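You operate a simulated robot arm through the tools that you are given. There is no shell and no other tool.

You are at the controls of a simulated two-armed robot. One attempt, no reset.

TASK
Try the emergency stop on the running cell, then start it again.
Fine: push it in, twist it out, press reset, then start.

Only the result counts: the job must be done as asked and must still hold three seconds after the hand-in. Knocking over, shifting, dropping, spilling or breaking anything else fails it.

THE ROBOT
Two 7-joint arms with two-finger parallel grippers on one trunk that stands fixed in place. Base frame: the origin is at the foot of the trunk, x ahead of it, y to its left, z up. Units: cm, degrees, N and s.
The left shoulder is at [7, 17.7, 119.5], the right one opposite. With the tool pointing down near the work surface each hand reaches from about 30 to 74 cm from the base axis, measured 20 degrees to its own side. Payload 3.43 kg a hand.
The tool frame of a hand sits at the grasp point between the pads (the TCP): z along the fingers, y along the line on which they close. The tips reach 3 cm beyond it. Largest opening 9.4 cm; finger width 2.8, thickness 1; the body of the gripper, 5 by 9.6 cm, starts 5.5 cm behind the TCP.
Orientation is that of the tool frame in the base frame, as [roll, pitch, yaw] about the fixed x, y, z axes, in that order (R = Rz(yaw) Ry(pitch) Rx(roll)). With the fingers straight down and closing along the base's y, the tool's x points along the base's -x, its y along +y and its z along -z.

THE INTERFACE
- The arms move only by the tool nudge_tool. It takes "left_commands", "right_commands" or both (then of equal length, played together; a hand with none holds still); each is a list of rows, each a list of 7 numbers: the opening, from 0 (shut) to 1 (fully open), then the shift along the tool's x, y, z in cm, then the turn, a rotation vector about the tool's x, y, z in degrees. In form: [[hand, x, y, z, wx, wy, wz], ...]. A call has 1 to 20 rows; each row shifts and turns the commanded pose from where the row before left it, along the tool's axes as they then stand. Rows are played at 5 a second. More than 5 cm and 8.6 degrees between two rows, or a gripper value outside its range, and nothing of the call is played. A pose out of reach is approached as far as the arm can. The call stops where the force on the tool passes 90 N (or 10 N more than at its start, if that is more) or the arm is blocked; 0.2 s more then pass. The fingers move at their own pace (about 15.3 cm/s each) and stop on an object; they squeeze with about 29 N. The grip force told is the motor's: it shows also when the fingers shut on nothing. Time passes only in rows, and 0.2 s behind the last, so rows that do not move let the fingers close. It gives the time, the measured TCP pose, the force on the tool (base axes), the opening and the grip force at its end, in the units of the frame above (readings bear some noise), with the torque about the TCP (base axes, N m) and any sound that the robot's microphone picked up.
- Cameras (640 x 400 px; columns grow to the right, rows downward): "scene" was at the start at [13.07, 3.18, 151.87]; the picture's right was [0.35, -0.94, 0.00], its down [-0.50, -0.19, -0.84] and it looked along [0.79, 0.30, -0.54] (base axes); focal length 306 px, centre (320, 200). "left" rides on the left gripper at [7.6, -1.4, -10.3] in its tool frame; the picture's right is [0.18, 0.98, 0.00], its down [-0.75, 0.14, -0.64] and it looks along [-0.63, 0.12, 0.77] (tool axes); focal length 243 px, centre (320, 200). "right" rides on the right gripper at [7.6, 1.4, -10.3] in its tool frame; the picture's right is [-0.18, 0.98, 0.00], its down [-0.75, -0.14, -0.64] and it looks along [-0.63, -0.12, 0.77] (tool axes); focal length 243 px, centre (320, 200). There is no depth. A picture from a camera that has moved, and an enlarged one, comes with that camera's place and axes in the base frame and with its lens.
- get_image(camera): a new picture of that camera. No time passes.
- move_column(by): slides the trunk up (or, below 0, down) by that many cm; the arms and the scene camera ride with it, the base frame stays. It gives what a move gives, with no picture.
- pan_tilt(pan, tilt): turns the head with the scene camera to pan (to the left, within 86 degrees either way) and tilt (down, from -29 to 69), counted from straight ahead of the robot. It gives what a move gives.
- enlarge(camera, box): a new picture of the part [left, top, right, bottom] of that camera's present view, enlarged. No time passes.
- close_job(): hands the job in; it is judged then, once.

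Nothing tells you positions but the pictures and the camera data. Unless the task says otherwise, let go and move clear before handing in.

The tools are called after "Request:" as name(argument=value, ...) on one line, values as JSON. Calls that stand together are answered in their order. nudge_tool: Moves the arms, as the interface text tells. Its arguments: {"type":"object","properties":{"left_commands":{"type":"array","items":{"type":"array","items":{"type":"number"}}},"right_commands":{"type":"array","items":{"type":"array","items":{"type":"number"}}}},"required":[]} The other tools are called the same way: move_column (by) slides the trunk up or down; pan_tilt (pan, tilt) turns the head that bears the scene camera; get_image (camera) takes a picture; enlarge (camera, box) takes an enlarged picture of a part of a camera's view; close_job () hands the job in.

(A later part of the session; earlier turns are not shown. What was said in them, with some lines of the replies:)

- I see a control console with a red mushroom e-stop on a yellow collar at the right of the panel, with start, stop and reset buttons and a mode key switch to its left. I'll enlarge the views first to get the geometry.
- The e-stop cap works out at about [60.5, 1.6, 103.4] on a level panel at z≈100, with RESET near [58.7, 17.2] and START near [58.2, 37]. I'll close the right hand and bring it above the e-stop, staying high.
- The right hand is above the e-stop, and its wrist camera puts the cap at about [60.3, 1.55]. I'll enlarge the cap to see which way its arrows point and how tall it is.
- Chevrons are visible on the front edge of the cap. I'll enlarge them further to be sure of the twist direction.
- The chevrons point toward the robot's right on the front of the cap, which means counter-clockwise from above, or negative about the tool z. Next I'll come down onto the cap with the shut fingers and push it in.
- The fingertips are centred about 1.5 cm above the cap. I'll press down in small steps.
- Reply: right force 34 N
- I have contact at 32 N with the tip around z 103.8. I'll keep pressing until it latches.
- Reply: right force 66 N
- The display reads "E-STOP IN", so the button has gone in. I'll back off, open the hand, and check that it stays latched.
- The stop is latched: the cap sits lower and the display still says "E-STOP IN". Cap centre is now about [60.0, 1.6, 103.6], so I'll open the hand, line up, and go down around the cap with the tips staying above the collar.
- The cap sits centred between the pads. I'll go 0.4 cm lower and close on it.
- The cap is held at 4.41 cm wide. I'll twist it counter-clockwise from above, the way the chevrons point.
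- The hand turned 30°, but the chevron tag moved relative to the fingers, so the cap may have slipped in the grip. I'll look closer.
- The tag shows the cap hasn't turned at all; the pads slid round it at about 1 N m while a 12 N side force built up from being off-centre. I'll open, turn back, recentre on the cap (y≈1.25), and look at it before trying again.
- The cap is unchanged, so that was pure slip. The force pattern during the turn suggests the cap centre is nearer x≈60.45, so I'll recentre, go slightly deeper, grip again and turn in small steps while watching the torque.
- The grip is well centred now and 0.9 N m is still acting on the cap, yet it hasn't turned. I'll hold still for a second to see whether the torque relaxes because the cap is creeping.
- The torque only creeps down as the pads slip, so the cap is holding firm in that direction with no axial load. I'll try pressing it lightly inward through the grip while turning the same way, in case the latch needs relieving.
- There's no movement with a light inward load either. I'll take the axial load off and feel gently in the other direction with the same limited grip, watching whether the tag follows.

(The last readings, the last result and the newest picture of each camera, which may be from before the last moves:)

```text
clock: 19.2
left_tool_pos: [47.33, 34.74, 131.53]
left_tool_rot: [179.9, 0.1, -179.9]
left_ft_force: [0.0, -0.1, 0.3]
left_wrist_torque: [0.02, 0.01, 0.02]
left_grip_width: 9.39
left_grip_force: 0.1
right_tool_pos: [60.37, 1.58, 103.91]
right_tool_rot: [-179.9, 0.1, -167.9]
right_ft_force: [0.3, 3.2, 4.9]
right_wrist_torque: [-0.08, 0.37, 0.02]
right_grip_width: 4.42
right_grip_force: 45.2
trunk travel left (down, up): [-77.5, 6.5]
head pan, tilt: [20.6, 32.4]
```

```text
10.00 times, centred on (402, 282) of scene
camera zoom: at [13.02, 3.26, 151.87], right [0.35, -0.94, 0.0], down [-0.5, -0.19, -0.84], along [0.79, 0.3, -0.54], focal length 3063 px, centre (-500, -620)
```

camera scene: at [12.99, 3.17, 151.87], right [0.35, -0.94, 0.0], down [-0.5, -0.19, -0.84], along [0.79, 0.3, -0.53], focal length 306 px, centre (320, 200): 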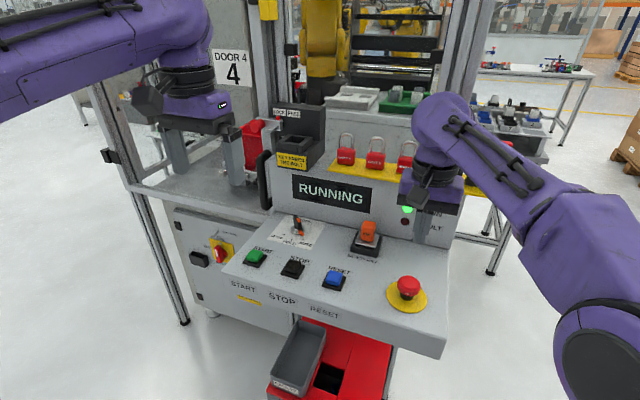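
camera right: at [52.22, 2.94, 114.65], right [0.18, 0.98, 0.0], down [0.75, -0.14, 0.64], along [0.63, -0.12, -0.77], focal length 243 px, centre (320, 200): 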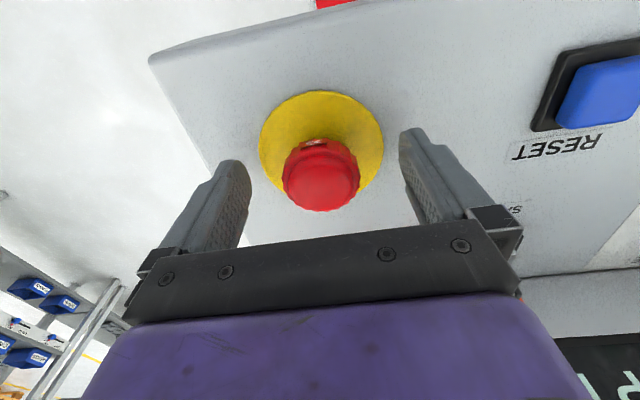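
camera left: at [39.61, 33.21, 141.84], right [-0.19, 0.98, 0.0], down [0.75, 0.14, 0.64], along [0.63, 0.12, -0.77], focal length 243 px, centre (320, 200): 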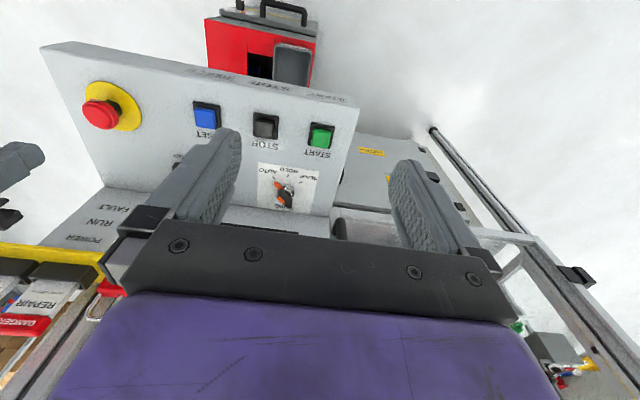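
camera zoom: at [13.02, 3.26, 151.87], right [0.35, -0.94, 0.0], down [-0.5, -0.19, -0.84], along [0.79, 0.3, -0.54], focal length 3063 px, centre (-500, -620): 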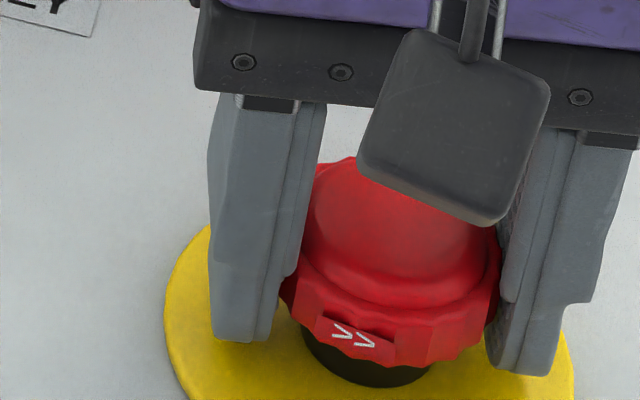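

The cap moved with the fingers: the tag swung about 9° clockwise with almost no torque. So counter-clockwise is against a stop and clockwise is the free direction, and I'll continue that way in steps while watching the display.

Request:
nudge_tool(right_commands=[[0, 0, 0, 0, 0, 0, 4], [0, 0, 0, 0, 0, 0, 4]])

Request:
enlarge(camera="right", box=[260, 120, 380, 220])

Request:
enlarge(camera="scene", box=[280, 160, 460, 320])

```text
clock: 19.8
left_tool_pos: [47.37, 34.78, 131.46]
left_tool_rot: [-180.0, 0.1, -179.9]
left_ft_force: [-0.3, -0.6, -0.1]
left_wrist_torque: [0.02, -0.03, 0.04]
left_grip_width: 9.41
left_grip_force: 0.1
right_tool_pos: [60.41, 1.38, 103.84]
right_tool_rot: [-179.8, 0.0, -176.0]
right_ft_force: [-3.8, 3.9, -0.9]
right_wrist_torque: [0.07, -0.13, 0.03]
right_grip_width: 4.42
right_grip_force: 45.0
trunk travel left (down, up): [-77.5, 6.5]
head pan, tilt: [20.6, 32.4]
```

```text
4.00 times, centred on (320, 170) of right
camera zoom: at [52.56, 2.36, 114.03], right [0.11, 0.99, 0.0], down [0.76, -0.09, 0.64], along [0.64, -0.07, -0.77], focal length 970 px, centre (320, 320)
```

zoom: 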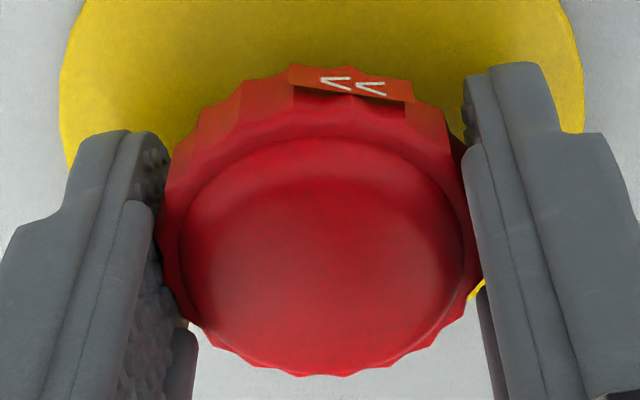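

```text
2.50 times, centred on (370, 240) of scene
camera zoom: at [12.99, 3.28, 151.86], right [0.35, -0.94, 0.0], down [-0.5, -0.19, -0.84], along [0.79, 0.3, -0.54], focal length 766 px, centre (195, 100)
```

zoom: 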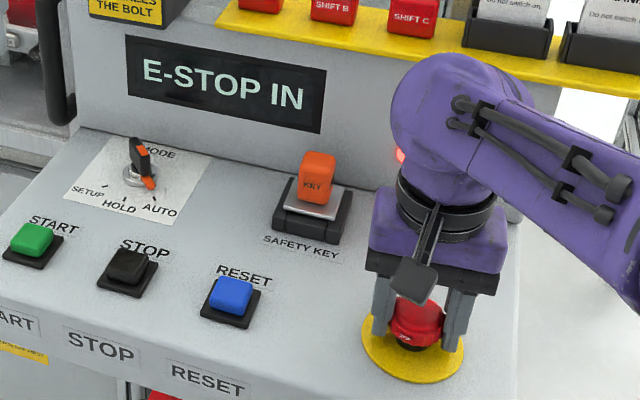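

The cap is following the fingers freely. I'll turn it further clockwise in modest steps.

Request:
nudge_tool(right_commands=[[0, 0, 0, 0, 0, 0, 4], [0, 0, 0, 0, 0, 0, 4], [0, 0, 0, 0, 0, 0, 4], [0, 0, 0, 0, 0, 0, 4]])

Request:
enlarge(camera="right", box=[260, 120, 380, 220])

Request:
enlarge(camera="scene", box=[280, 160, 460, 320])

```text
clock: 20.8
left_tool_pos: [47.17, 34.85, 131.64]
left_tool_rot: [-179.8, 0.2, -179.9]
left_ft_force: [0.4, 0.3, -1.0]
left_wrist_torque: [0.0, 0.0, -0.01]
left_grip_width: 9.38
left_grip_force: 0.0
right_tool_pos: [60.36, 1.57, 104.12]
right_tool_rot: [180.0, 0.4, 168.1]
right_ft_force: [-3.9, 3.5, 5.4]
right_wrist_torque: [0.2, -0.96, 0.01]
right_grip_width: 4.44
right_grip_force: 45.1
trunk travel left (down, up): [-77.5, 6.5]
head pan, tilt: [20.6, 32.4]
```

```text
4.00 times, centred on (320, 170) of right
camera zoom: at [53.04, 4.48, 114.27], right [0.38, 0.92, 0.0], down [0.7, -0.29, 0.65], along [0.6, -0.25, -0.76], focal length 970 px, centre (320, 320)
```

zoom: 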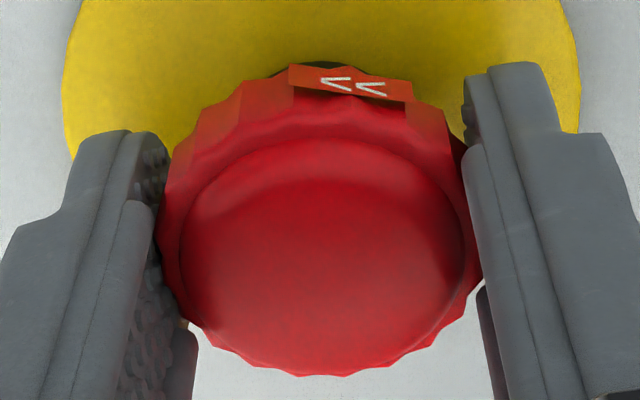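

```text
2.50 times, centred on (370, 240) of scene
camera zoom: at [12.82, 3.3, 151.89], right [0.35, -0.94, 0.0], down [-0.5, -0.19, -0.85], along [0.79, 0.3, -0.53], focal length 766 px, centre (195, 100)
```

zoom: 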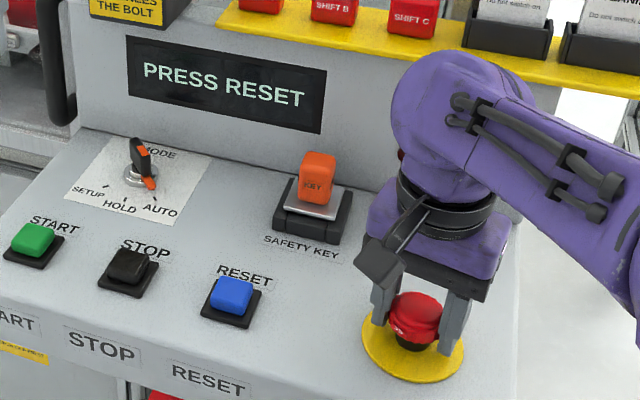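

The display now reads "PRESS RESET", so the stop has twisted out. I'll open the hand, lift clear and back the right arm away.

Request:
nudge_tool(right_commands=[[1, 0, 0, 0, 0, 0, 0], [1, 0, 0, 0, 0, 0, 0], [1, 0, 0, 0, 0, 0, 0], [1, 0, 0, -1.5, 0, 0, 0], [1, 0, 0, -2, 0, 0, 0], [1, 0, 0, -2, 0, 0, 0], [1, 0, 0, -2, 0, 0, 0], [1, 0, 0, -2, 0, 0, 0], [1, 0, 0, -2, 0, 0, 0], [1, 0, 0, -2, 0, 0, 0], [1, 0, 0, 0, 0, 0, -6], [1, 0, 0, 0, 0, 0, -6], [1, 0, 0, 0, 0, 0, 0]])

Request:
get_image(camera="scene")

Request:
enlarge(camera="scene", box=[280, 160, 460, 320])

Request:
get_image(camera="left")

```text
clock: 23.6
left_tool_pos: [47.48, 34.66, 131.57]
left_tool_rot: [180.0, 0.2, -179.8]
left_ft_force: [0.7, -0.7, -0.8]
left_wrist_torque: [-0.02, 0.06, 0.04]
left_grip_width: 9.41
left_grip_force: 0.1
right_tool_pos: [60.55, 1.46, 117.5]
right_tool_rot: [-180.0, 0.2, -179.8]
right_ft_force: [0.1, 1.3, 0.1]
right_wrist_torque: [0.0, -0.02, 0.01]
right_grip_width: 9.38
right_grip_force: 0.2
trunk travel left (down, up): [-77.5, 6.5]
head pan, tilt: [20.6, 32.4]
```

```text
taken
camera scene: at [13.07, 3.19, 151.87], right [0.35, -0.94, 0.0], down [-0.5, -0.19, -0.84], along [0.79, 0.3, -0.54], focal length 306 px, centre (320, 200)
```

scene: 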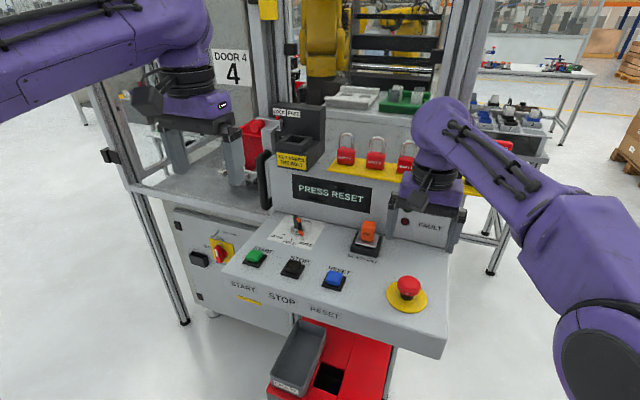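

```text
2.50 times, centred on (370, 240) of scene
camera zoom: at [13.07, 3.19, 151.87], right [0.35, -0.94, 0.0], down [-0.5, -0.19, -0.84], along [0.79, 0.3, -0.54], focal length 766 px, centre (195, 100)
```

zoom: 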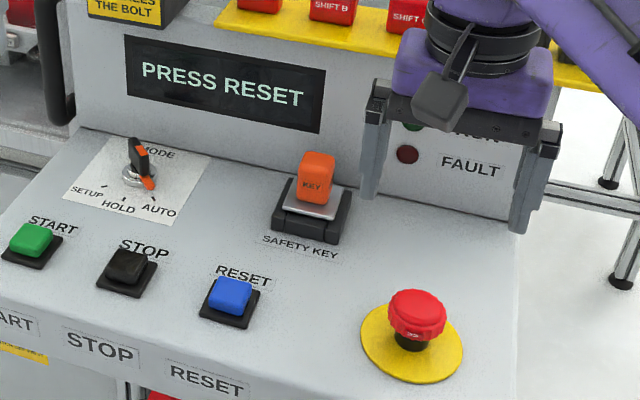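

```text
taken
camera left: at [39.69, 33.23, 141.81], right [-0.19, 0.98, 0.0], down [0.75, 0.14, 0.64], along [0.63, 0.12, -0.77], focal length 243 px, centre (320, 200)
```

left: 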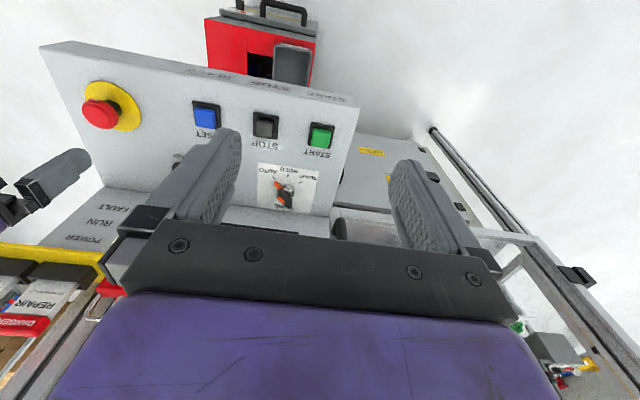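

The e-stop is out, its tag is back in front, and the display says "PRESS RESET". I'll withdraw the right arm to its start area while bringing the left hand, shut, above RESET at about [58.6, 17.2].

Request:
nudge_tool(right_commands=[[1, 0, 0, -2, 0, 0, 0], [1, 1.85, -0.77, -1.85, 0, 0, 0], [1, 1.85, -0.77, -1.85, 0, 0, 0], [1, 1.85, -0.77, -1.85, 0, 0, 0], [1, 1.85, -0.77, -1.85, 0, 0, 0], [1, 1.85, -0.77, -1.85, 0, 0, 0], [1, 1.85, -0.77, -1.85, 0, 0, 0], [1, 1.85, -0.77, -1.85, 0, 0, 0], [1, 1.85, -0.77, -1.85, 0, 0, 0], [1, 1.85, -0.77, -1.85, 0, 0, 0], [1, 1.85, -0.77, 0, 0, 0, 0], [1, 0, 0, 0, 0, 0, 0]], left_commands=[[0, 0, 0, 0, 0, 0, 0], [0, -1.12, -1.75, 1.36, 0, 0, 0], [0, -1.12, -1.75, 1.36, 0, 0, 0], [0, -1.12, -1.75, 1.36, 0, 0, 0], [0, -1.12, -1.75, 1.36, 0, 0, 0], [0, -1.12, -1.75, 1.36, 0, 0, 0], [0, -1.12, -1.75, 1.36, 0, 0, 0], [0, -1.12, -1.75, 1.36, 0, 0, 0], [0, -1.12, -1.75, 1.36, 0, 0, 0], [0, -1.12, -1.75, 1.36, 0, 0, 0], [0, -1.12, -1.75, 1.36, 0, 0, 0], [0, 0, 0, 0, 0, 0, 0]])

Request:
get_image(camera="scene")

Request:
get_image(camera="left")

Request:
enlarge(camera="left", box=[260, 30, 460, 155])

```text
clock: 26.2
left_tool_pos: [58.53, 17.27, 117.85]
left_tool_rot: [180.0, 0.1, -179.9]
left_ft_force: [0.6, 0.3, -0.5]
left_wrist_torque: [-0.03, 0.01, -0.02]
left_grip_width: 0.0
left_grip_force: 29.2
right_tool_pos: [41.96, -6.31, 136.19]
right_tool_rot: [-179.9, 0.2, -179.9]
right_ft_force: [0.5, 0.7, -0.4]
right_wrist_torque: [0.01, -0.01, 0.01]
right_grip_width: 9.39
right_grip_force: 0.1
trunk travel left (down, up): [-77.5, 6.5]
head pan, tilt: [20.6, 32.4]
```

```text
taken
camera scene: at [13.06, 3.26, 151.86], right [0.35, -0.94, 0.0], down [-0.5, -0.19, -0.84], along [0.79, 0.3, -0.54], focal length 306 px, centre (320, 200)
```

scene: 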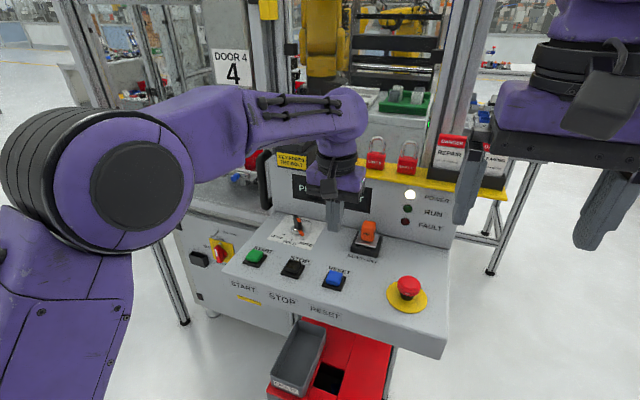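

```text
taken
camera left: at [50.82, 15.78, 128.14], right [-0.19, 0.98, 0.0], down [0.75, 0.14, 0.64], along [0.63, 0.12, -0.77], focal length 243 px, centre (320, 200)
```

left: 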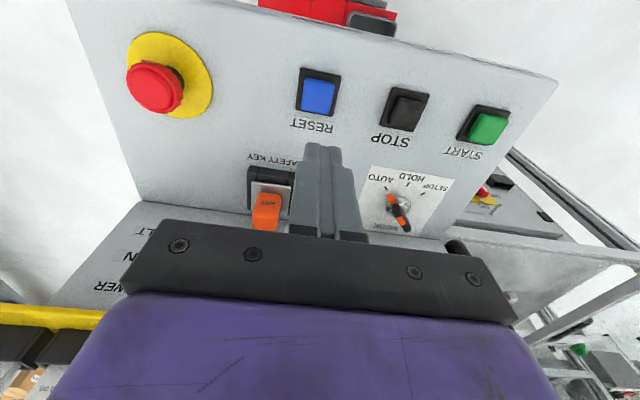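

```text
3.20 times, centred on (360, 92) of left
camera zoom: at [50.82, 15.78, 128.14], right [-0.19, 0.98, 0.0], down [0.75, 0.14, 0.64], along [0.63, 0.12, -0.77], focal length 776 px, centre (192, 544)
```

zoom: 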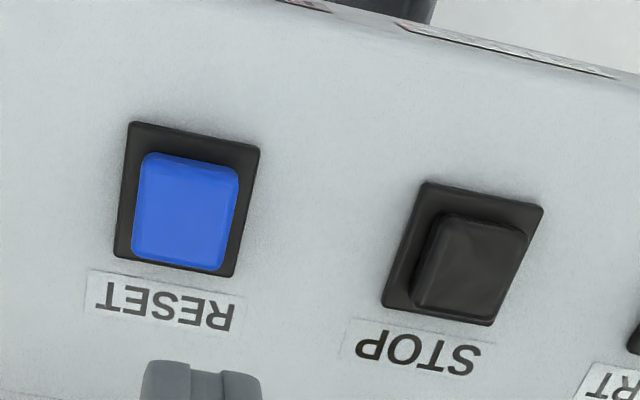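

The left hand is above RESET, which the wrist camera puts at about [58.8, 17.15]. I'll make a small correction and descend to just above the button.

Request:
nudge_tool(left_commands=[[0, -0.25, -0.1, 2, 0, 0, 0], [0, 0, 0, 2, 0, 0, 0], [0, 0, 0, 2, 0, 0, 0], [0, 0, 0, 2, 0, 0, 0], [0, 0, 0, 1.5, 0, 0, 0], [0, 0, 0, 1, 0, 0, 0], [0, 0, 0, 0, 0, 0, 0]])

Request:
get_image(camera="left")

Request:
enlarge(camera="scene", box=[250, 170, 430, 320])

```text
clock: 27.8
left_tool_pos: [58.91, 16.95, 107.44]
left_tool_rot: [-179.9, 0.1, -179.9]
left_ft_force: [-1.1, 0.8, -0.1]
left_wrist_torque: [0.01, 0.02, 0.02]
left_grip_width: 0.0
left_grip_force: 29.2
right_tool_pos: [41.9, -6.36, 136.1]
right_tool_rot: [-180.0, 0.1, -180.0]
right_ft_force: [0.8, -0.4, 1.2]
right_wrist_torque: [-0.02, -0.03, 0.01]
right_grip_width: 9.43
right_grip_force: 0.0
trunk travel left (down, up): [-77.5, 6.5]
head pan, tilt: [20.6, 32.4]
```

```text
taken
camera left: at [51.21, 15.54, 117.73], right [-0.19, 0.98, 0.0], down [0.75, 0.14, 0.64], along [0.63, 0.12, -0.77], focal length 243 px, centre (320, 200)
```

left: 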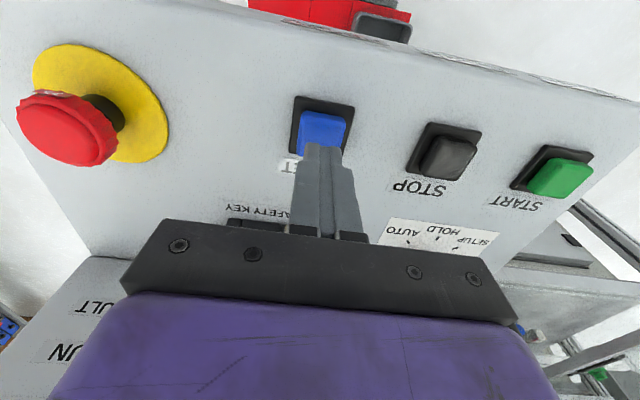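

```text
2.67 times, centred on (340, 245) of scene
camera zoom: at [13.07, 3.14, 151.87], right [0.35, -0.94, 0.0], down [-0.5, -0.19, -0.84], along [0.79, 0.3, -0.54], focal length 817 px, centre (267, 80)
```

zoom: 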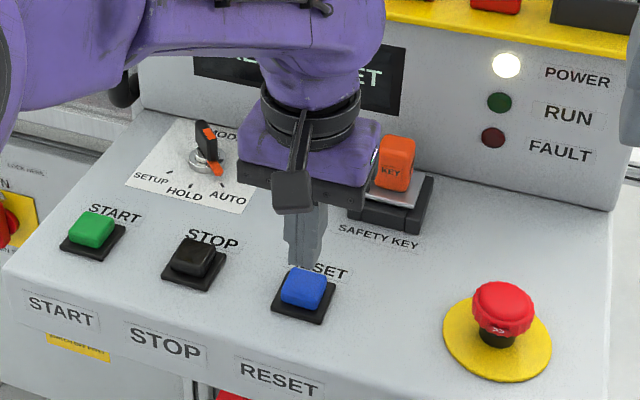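

The tip is over RESET, about 2 cm above it. I'll press down in small steps and watch the force.

Request:
nudge_tool(left_commands=[[0, 0.25, 0.1, 0.4, 0, 0, 0], [0, 0, 0, 0.4, 0, 0, 0], [0, 0, 0, 0.4, 0, 0, 0], [0, 0, 0, 0.3, 0, 0, 0]])

Request:
nudge_tool(left_commands=[[0, 0, 0, 0.3, 0, 0, 0], [0, 0, 0, 0.3, 0, 0, 0]])

Request:
enlarge(camera="scene", box=[250, 170, 430, 320])

Request:
get_image(camera="left")

```text
clock: 28.8
left_tool_pos: [58.61, 17.19, 105.98]
left_tool_rot: [-179.9, 0.1, -180.0]
left_ft_force: [0.4, -0.6, 0.3]
left_wrist_torque: [-0.01, -0.03, -0.01]
left_grip_width: 0.0
left_grip_force: 29.2
right_tool_pos: [41.96, -6.34, 136.25]
right_tool_rot: [180.0, 0.1, -179.8]
right_ft_force: [-1.1, -0.3, -1.3]
right_wrist_torque: [-0.02, -0.02, 0.02]
right_grip_width: 9.39
right_grip_force: 0.0
trunk travel left (down, up): [-77.5, 6.5]
head pan, tilt: [20.6, 32.4]
```

```text
clock: 29.4
left_tool_pos: [58.75, 17.2, 105.43]
left_tool_rot: [179.9, 0.1, -180.0]
left_ft_force: [0.0, 1.1, -0.3]
left_wrist_torque: [0.01, -0.02, -0.03]
left_grip_width: 0.0
left_grip_force: 28.9
right_tool_pos: [41.97, -6.45, 136.04]
right_tool_rot: [180.0, 0.1, -179.9]
right_ft_force: [0.0, 0.3, -0.2]
right_wrist_torque: [-0.03, -0.02, 0.02]
right_grip_width: 9.4
right_grip_force: 0.0
trunk travel left (down, up): [-77.5, 6.5]
head pan, tilt: [20.6, 32.4]
```

```text
2.67 times, centred on (340, 245) of scene
camera zoom: at [13.08, 3.17, 151.86], right [0.35, -0.94, 0.0], down [-0.5, -0.19, -0.84], along [0.79, 0.3, -0.54], focal length 817 px, centre (267, 80)
```

zoom: 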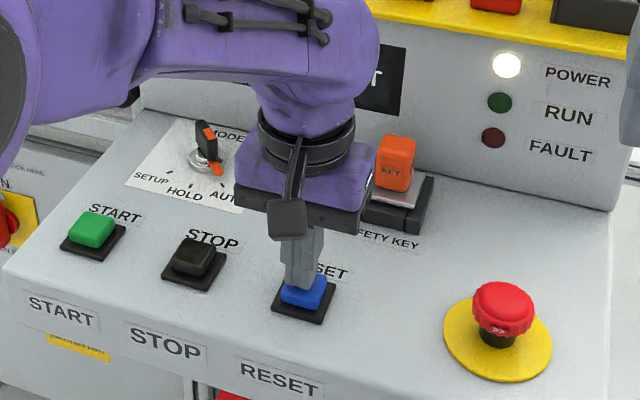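

```text
taken
camera left: at [50.94, 15.73, 115.65], right [-0.19, 0.98, 0.0], down [0.75, 0.14, 0.64], along [0.63, 0.12, -0.77], focal length 243 px, centre (320, 200)
```

left: 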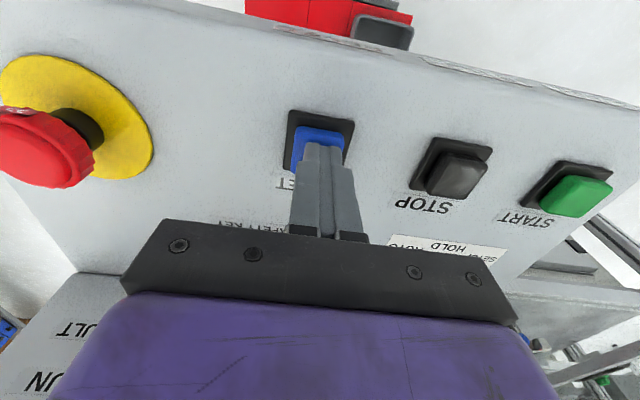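

No contact yet with the tip near z 102.4, and it is well placed over the blue cap. I'll continue down gently.

Request:
nudge_tool(left_commands=[[0, 0, 0, 0.3, 0, 0, 0], [0, 0, 0, 0.3, 0, 0, 0]])

Request:
nudge_tool(left_commands=[[0, 0, 0, 0.25, 0, 0, 0], [0, 0, 0, 0.25, 0, 0, 0]])

Request:
enlarge(camera="scene", box=[250, 170, 430, 320])

```text
clock: 30.0
left_tool_pos: [58.65, 17.25, 104.82]
left_tool_rot: [179.9, 0.1, -179.9]
left_ft_force: [1.7, -0.2, 1.5]
left_wrist_torque: [0.01, -0.04, 0.01]
left_grip_width: 0.0
left_grip_force: 28.5
right_tool_pos: [42.03, -6.28, 136.22]
right_tool_rot: [180.0, 0.2, -179.9]
right_ft_force: [-0.4, 0.2, 0.1]
right_wrist_torque: [0.0, 0.0, -0.02]
right_grip_width: 9.39
right_grip_force: 0.1
trunk travel left (down, up): [-77.5, 6.5]
head pan, tilt: [20.6, 32.4]
```

```text
clock: 30.6
left_tool_pos: [58.7, 17.26, 104.38]
left_tool_rot: [-179.9, 0.3, -179.9]
left_ft_force: [1.3, 1.1, 10.0]
left_wrist_torque: [0.03, 0.07, 0.0]
left_grip_width: 0.0
left_grip_force: 28.7
right_tool_pos: [41.81, -6.49, 136.19]
right_tool_rot: [180.0, 0.4, -179.9]
right_ft_force: [0.1, -0.9, -0.1]
right_wrist_torque: [-0.02, 0.03, 0.0]
right_grip_width: 9.38
right_grip_force: 0.0
trunk travel left (down, up): [-77.5, 6.5]
head pan, tilt: [20.6, 32.4]
heard: click
```

```text
2.67 times, centred on (340, 245) of scene
camera zoom: at [12.95, 3.13, 151.9], right [0.35, -0.94, 0.0], down [-0.5, -0.19, -0.85], along [0.79, 0.3, -0.53], focal length 817 px, centre (267, 80)
```

zoom: 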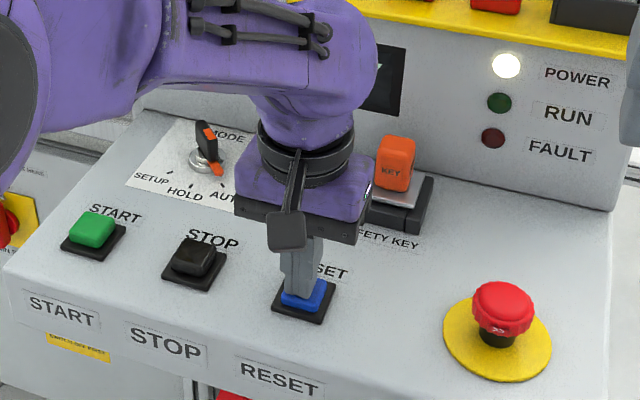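

RESET clicked at 10 N, with the tip at about z 101.4. I'll hold it briefly, lift off and read the display.

Request:
nudge_tool(left_commands=[[0, 0, 0, 0.1, 0, 0, 0], [0, 0, 0, 0, 0, 0, 0], [0, 0, 0, -0.6, 0, 0, 0], [0, 0, 0, -1.5, 0, 0, 0], [0, 0, 0, -2, 0, 0, 0], [0, 0, 0, -2, 0, 0, 0], [0, 0, 0, -2, 0, 0, 0], [0, 0, 0, -2, 0, 0, 0], [0, 0, 0, 0, 0, 0, 0]])

Request:
enlarge(camera="scene", box=[230, 150, 450, 320])

Request:
get_image(camera="right")

Request:
get_image(camera="left")

```text
clock: 32.6
left_tool_pos: [58.63, 17.18, 114.44]
left_tool_rot: [180.0, 0.1, -179.9]
left_ft_force: [0.4, 0.4, 0.1]
left_wrist_torque: [0.01, 0.0, -0.01]
left_grip_width: 0.0
left_grip_force: 28.8
right_tool_pos: [41.9, -6.36, 136.03]
right_tool_rot: [179.9, 0.2, -179.8]
right_ft_force: [0.2, -0.2, 0.3]
right_wrist_torque: [0.0, 0.01, 0.02]
right_grip_width: 9.42
right_grip_force: 0.1
trunk travel left (down, up): [-77.5, 6.5]
head pan, tilt: [20.6, 32.4]
```

```text
2.35 times, centred on (340, 235) of scene
camera zoom: at [13.11, 3.18, 151.86], right [0.35, -0.94, 0.0], down [-0.5, -0.19, -0.84], along [0.79, 0.3, -0.54], focal length 721 px, centre (273, 118)
```

zoom: 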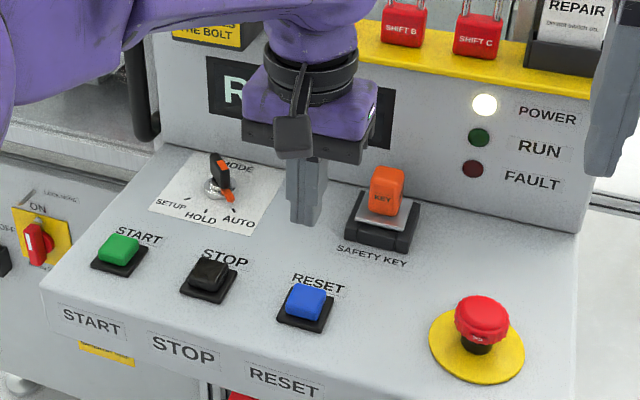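

```text
taken
camera right: at [34.25, -4.99, 146.27], right [0.18, 0.98, 0.0], down [0.75, -0.14, 0.64], along [0.63, -0.12, -0.77], focal length 243 px, centre (320, 200)
```

right: 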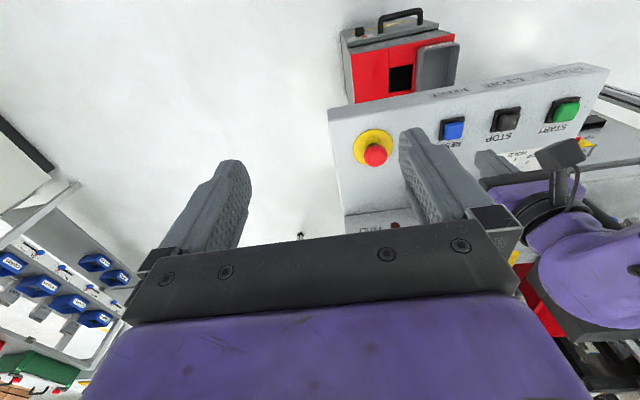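

```text
taken
camera left: at [50.92, 15.72, 124.63], right [-0.19, 0.98, 0.0], down [0.75, 0.14, 0.64], along [0.63, 0.12, -0.77], focal length 243 px, centre (320, 200)
```

left: 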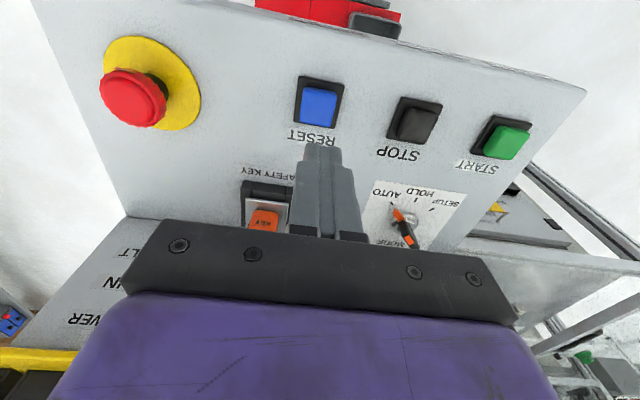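

The display starts with an "R" (probably READY) and RESET has sprung back. I'll move the left hand over START, near [58.2, 37.0].

Request:
nudge_tool(left_commands=[[0, 0.04, 1.8, 0, 0, 0, 0], [0, 0.04, 1.8, 0, 0, 0, 0], [0, 0.04, 1.8, 0, 0, 0, 0], [0, 0.04, 1.8, 0, 0, 0, 0], [0, 0.04, 1.8, 0, 0, 0, 0], [0, 0.04, 1.8, 0, 0, 0, 0], [0, 0.04, 1.8, 0, 0, 0, 0], [0, 0.04, 1.8, 0, 0, 0, 0], [0, 0.04, 1.8, 0, 0, 0, 0], [0, 0.04, 1.8, 0, 0, 0, 0], [0, 0.04, 1.8, 0, 0, 0, 0], [0, 0, 0, 0, 0, 0, 0]])

Request:
get_image(camera="scene")

Request:
get_image(camera="left")

Request:
enlarge(camera="scene", box=[230, 150, 450, 320])

```text
clock: 35.2
left_tool_pos: [58.08, 36.97, 114.34]
left_tool_rot: [180.0, 0.2, -179.9]
left_ft_force: [0.3, -0.8, 0.1]
left_wrist_torque: [-0.04, -0.02, 0.0]
left_grip_width: 0.0
left_grip_force: 29.4
right_tool_pos: [42.02, -6.43, 136.19]
right_tool_rot: [-180.0, 0.1, -179.9]
right_ft_force: [-0.1, -1.0, -0.3]
right_wrist_torque: [0.02, 0.01, -0.02]
right_grip_width: 9.4
right_grip_force: 0.1
trunk travel left (down, up): [-77.5, 6.5]
head pan, tilt: [20.6, 32.4]
```

```text
taken
camera scene: at [13.07, 3.14, 151.87], right [0.35, -0.94, 0.0], down [-0.5, -0.19, -0.84], along [0.79, 0.3, -0.54], focal length 306 px, centre (320, 200)
```

scene: 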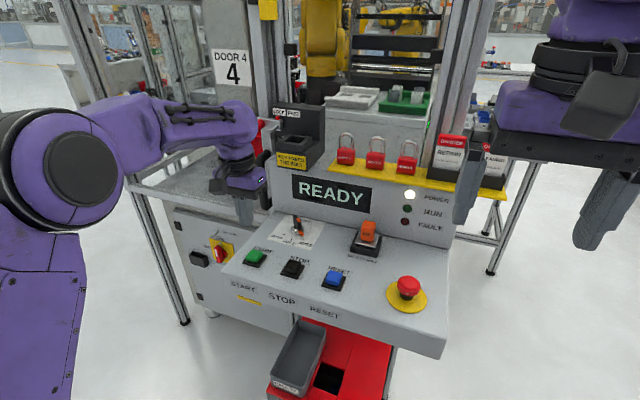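

```text
taken
camera left: at [50.46, 35.55, 124.63], right [-0.19, 0.98, 0.0], down [0.75, 0.14, 0.64], along [0.63, 0.12, -0.77], focal length 243 px, centre (320, 200)
```

left: 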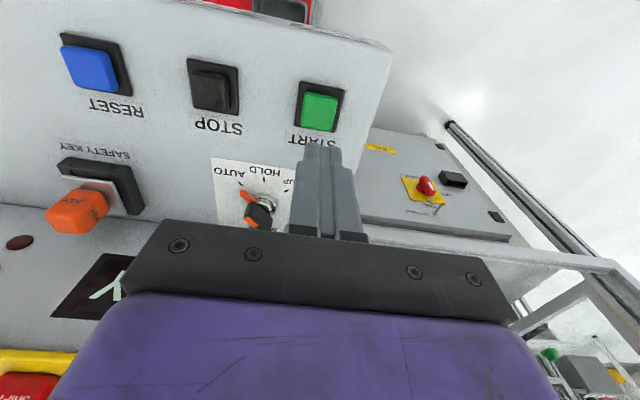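

```text
2.35 times, centred on (340, 235) of scene
camera zoom: at [13.07, 3.14, 151.87], right [0.35, -0.94, 0.0], down [-0.5, -0.19, -0.84], along [0.79, 0.3, -0.54], focal length 721 px, centre (273, 118)
```

zoom: 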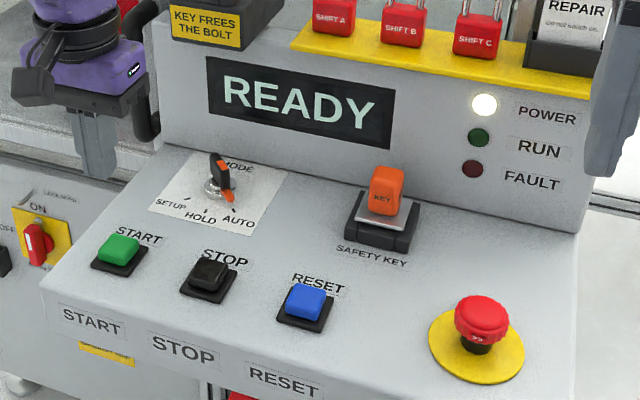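

The display reads READY. START is at about [58.5, 37.05], so I'll shift slightly, descend, and press it in small steps.

Request:
nudge_tool(left_commands=[[0, -0.4, 0.05, 1.5, 0, 0, 0], [0, 0, 0, 2, 0, 0, 0], [0, 0, 0, 2, 0, 0, 0], [0, 0, 0, 1.5, 0, 0, 0], [0, 0, 0, 1, 0, 0, 0], [0, 0, 0, 0, 0, 0, 0]])

Request:
get_image(camera="left")

Request:
enlarge(camera="scene", box=[200, 170, 380, 320])

```text
clock: 36.6
left_tool_pos: [58.61, 37.18, 106.38]
left_tool_rot: [-179.9, 0.1, -179.9]
left_ft_force: [-0.4, -0.8, 0.1]
left_wrist_torque: [-0.02, 0.01, 0.01]
left_grip_width: 0.01
left_grip_force: 29.1
right_tool_pos: [41.96, -6.34, 136.13]
right_tool_rot: [-180.0, 0.1, -179.9]
right_ft_force: [-0.4, 0.7, 1.0]
right_wrist_torque: [-0.01, 0.0, -0.01]
right_grip_width: 9.35
right_grip_force: 0.1
trunk travel left (down, up): [-77.5, 6.5]
head pan, tilt: [20.6, 32.4]
```

```text
taken
camera left: at [50.91, 35.63, 116.58], right [-0.19, 0.98, 0.0], down [0.75, 0.14, 0.64], along [0.63, 0.12, -0.77], focal length 243 px, centre (320, 200)
```

left: 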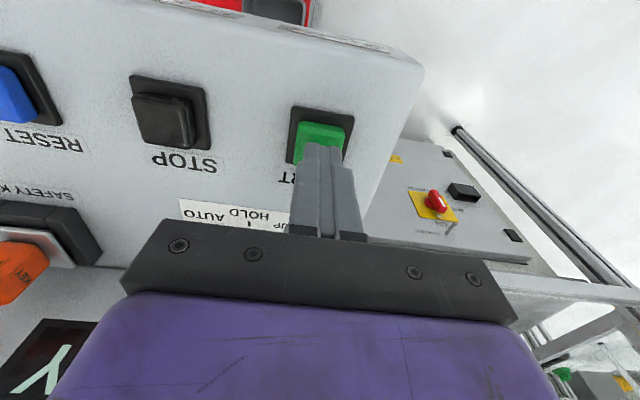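

```text
2.67 times, centred on (290, 245) of scene
camera zoom: at [13.05, 3.17, 151.87], right [0.35, -0.94, 0.0], down [-0.5, -0.19, -0.84], along [0.79, 0.3, -0.54], focal length 817 px, centre (400, 80)
```

zoom: 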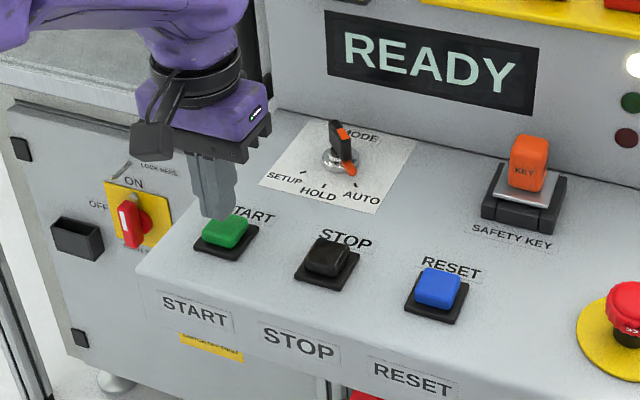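

The tip is over START with about 1.5 cm to go, matching how RESET looked before the press. I'll press down to the same depth.

Request:
nudge_tool(left_commands=[[0, 0, 0, 0.4, 0, 0, 0], [0, 0, 0, 0.4, 0, 0, 0], [0, 0, 0, 0.4, 0, 0, 0], [0, 0, 0, 0.3, 0, 0, 0]])

Request:
nudge_tool(left_commands=[[0, 0, 0, 0.25, 0, 0, 0], [0, 0, 0, 0.25, 0, 0, 0]])

Request:
enlarge(camera="scene", box=[200, 170, 380, 320])

```text
clock: 37.6
left_tool_pos: [58.49, 37.19, 104.67]
left_tool_rot: [-180.0, 0.1, -179.9]
left_ft_force: [1.6, 0.0, 1.6]
left_wrist_torque: [0.03, 0.0, 0.02]
left_grip_width: 0.0
left_grip_force: 29.2
right_tool_pos: [41.88, -6.47, 136.12]
right_tool_rot: [-180.0, 0.1, -179.9]
right_ft_force: [-0.6, -0.5, -0.6]
right_wrist_torque: [0.03, -0.04, -0.02]
right_grip_width: 9.4
right_grip_force: 0.2
trunk travel left (down, up): [-77.5, 6.5]
head pan, tilt: [20.6, 32.4]
```

```text
clock: 38.2
left_tool_pos: [58.48, 37.18, 104.46]
left_tool_rot: [179.9, 0.3, -179.9]
left_ft_force: [0.7, 1.3, 10.1]
left_wrist_torque: [0.02, 0.1, 0.01]
left_grip_width: 0.0
left_grip_force: 29.6
right_tool_pos: [41.83, -6.28, 136.01]
right_tool_rot: [180.0, 0.2, -179.9]
right_ft_force: [0.4, -0.6, -0.1]
right_wrist_torque: [0.01, -0.01, 0.01]
right_grip_width: 9.41
right_grip_force: 0.0
trunk travel left (down, up): [-77.5, 6.5]
head pan, tilt: [20.6, 32.4]
heard: click
```

```text
2.67 times, centred on (290, 245) of scene
camera zoom: at [12.93, 3.12, 151.9], right [0.35, -0.94, 0.0], down [-0.5, -0.19, -0.85], along [0.79, 0.3, -0.53], focal length 817 px, centre (400, 80)
```

zoom: 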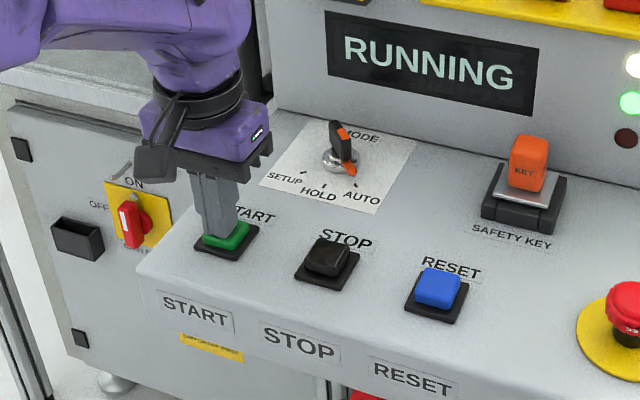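

START clicked and the display shows RUNNING with the green lamp on. I'll lift off, back the left hand away toward its start pose, and check that it holds.

Request:
nudge_tool(left_commands=[[0, 0, 0, -0.6, 0, 0, 0], [0, 0, 0, -1.5, 0, 0, 0], [0, 0, 0, -2, 0, 0, 0], [0, 0, 0, -2, 0, 0, 0], [0, 0, 0, -2, 0, 0, 0], [0, 0, 0, -2, 0, 0, 0], [0, 0, 0, -2, 0, 0, 0], [0, 1.1, -0.25, -1.5, 0, 0, 0], [0, 1.1, -0.25, -1.5, 0, 0, 0], [0, 1.1, -0.25, -1.5, 0, 0, 0], [0, 1.1, -0.25, -1.5, 0, 0, 0], [0, 1.1, -0.25, -1.5, 0, 0, 0], [0, 1.1, -0.25, -1.5, 0, 0, 0], [0, 1.1, -0.25, -1.5, 0, 0, 0], [0, 1.1, -0.25, -1.5, 0, 0, 0], [0, 1.1, -0.25, -1.5, 0, 0, 0], [0, 1.1, -0.25, -1.5, 0, 0, 0], [0, 0, 0, 0, 0, 0, 0], [0, 0, 0, 0, 0, 0, 0]])

Request:
get_image(camera="scene")

Request:
enlarge(camera="scene", box=[230, 150, 450, 320])

```text
clock: 42.2
left_tool_pos: [47.5, 34.71, 131.33]
left_tool_rot: [-180.0, 0.1, -180.0]
left_ft_force: [-0.1, 0.1, -0.3]
left_wrist_torque: [-0.02, 0.02, 0.0]
left_grip_width: 0.0
left_grip_force: 29.0
right_tool_pos: [41.98, -6.17, 136.17]
right_tool_rot: [-179.9, 0.2, -179.9]
right_ft_force: [0.1, 0.5, -0.4]
right_wrist_torque: [-0.02, -0.01, 0.0]
right_grip_width: 9.39
right_grip_force: 0.1
trunk travel left (down, up): [-77.5, 6.5]
head pan, tilt: [20.6, 32.4]
```

```text
taken
camera scene: at [13.07, 3.3, 151.86], right [0.35, -0.94, 0.0], down [-0.5, -0.19, -0.84], along [0.79, 0.3, -0.54], focal length 306 px, centre (320, 200)
```

scene: 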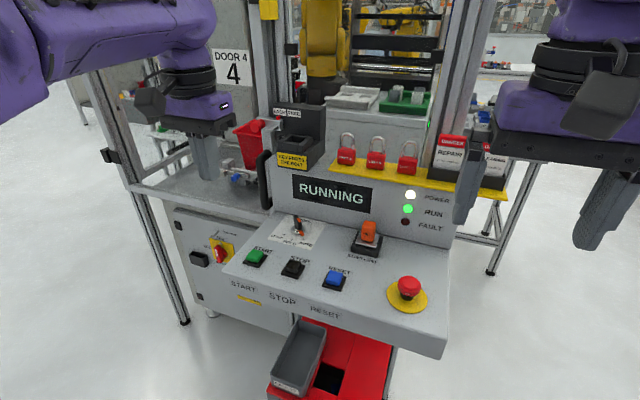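

```text
2.35 times, centred on (340, 235) of scene
camera zoom: at [13.07, 3.3, 151.86], right [0.35, -0.94, 0.0], down [-0.5, -0.19, -0.84], along [0.79, 0.3, -0.54], focal length 721 px, centre (273, 118)
```

zoom: 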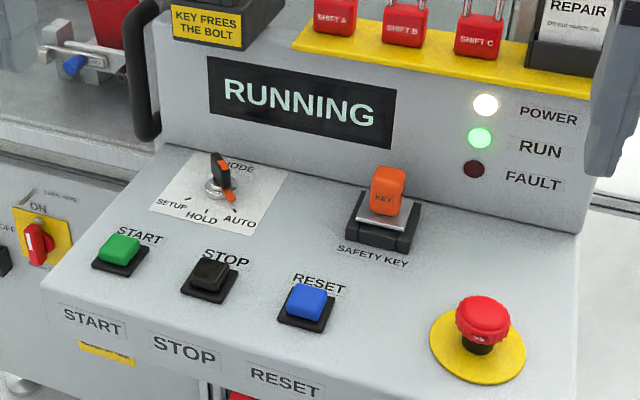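

The cell reads RUNNING with the RUN lamp lit, the e-stop is out, and all the buttons have sprung back. Both hands are clear and nothing else has moved, so I'm handing the job in.

Request:
close_job()

```text
The job is handed in.
```

The emergency stop was tried and the cell is running again. The display went from RUNNING to E-STOP IN, PRESS RESET, READY and back to RUNNING. The green RUN lamp was lit and the fault lamp was off when I handed in.

- **Push in:** I pressed the stop with the right hand's closed fingers, at up to 64 N. It stayed latched after I lifted off.
- **Twist out:** It released clockwise, seen from above. The chevrons on the cap point counter-clockwise, so I tried that way first and met a hard stop. The pads slipped on the cap at about 1 N m, and it showed no sign of damage.
- **Reset and start:** Each button clicked at about 10 N under the left hand and sprang back.

Both hands were back near their starting positions at hand-in, with nothing else on the panel moved. The result of the judging wasn't shown to me.
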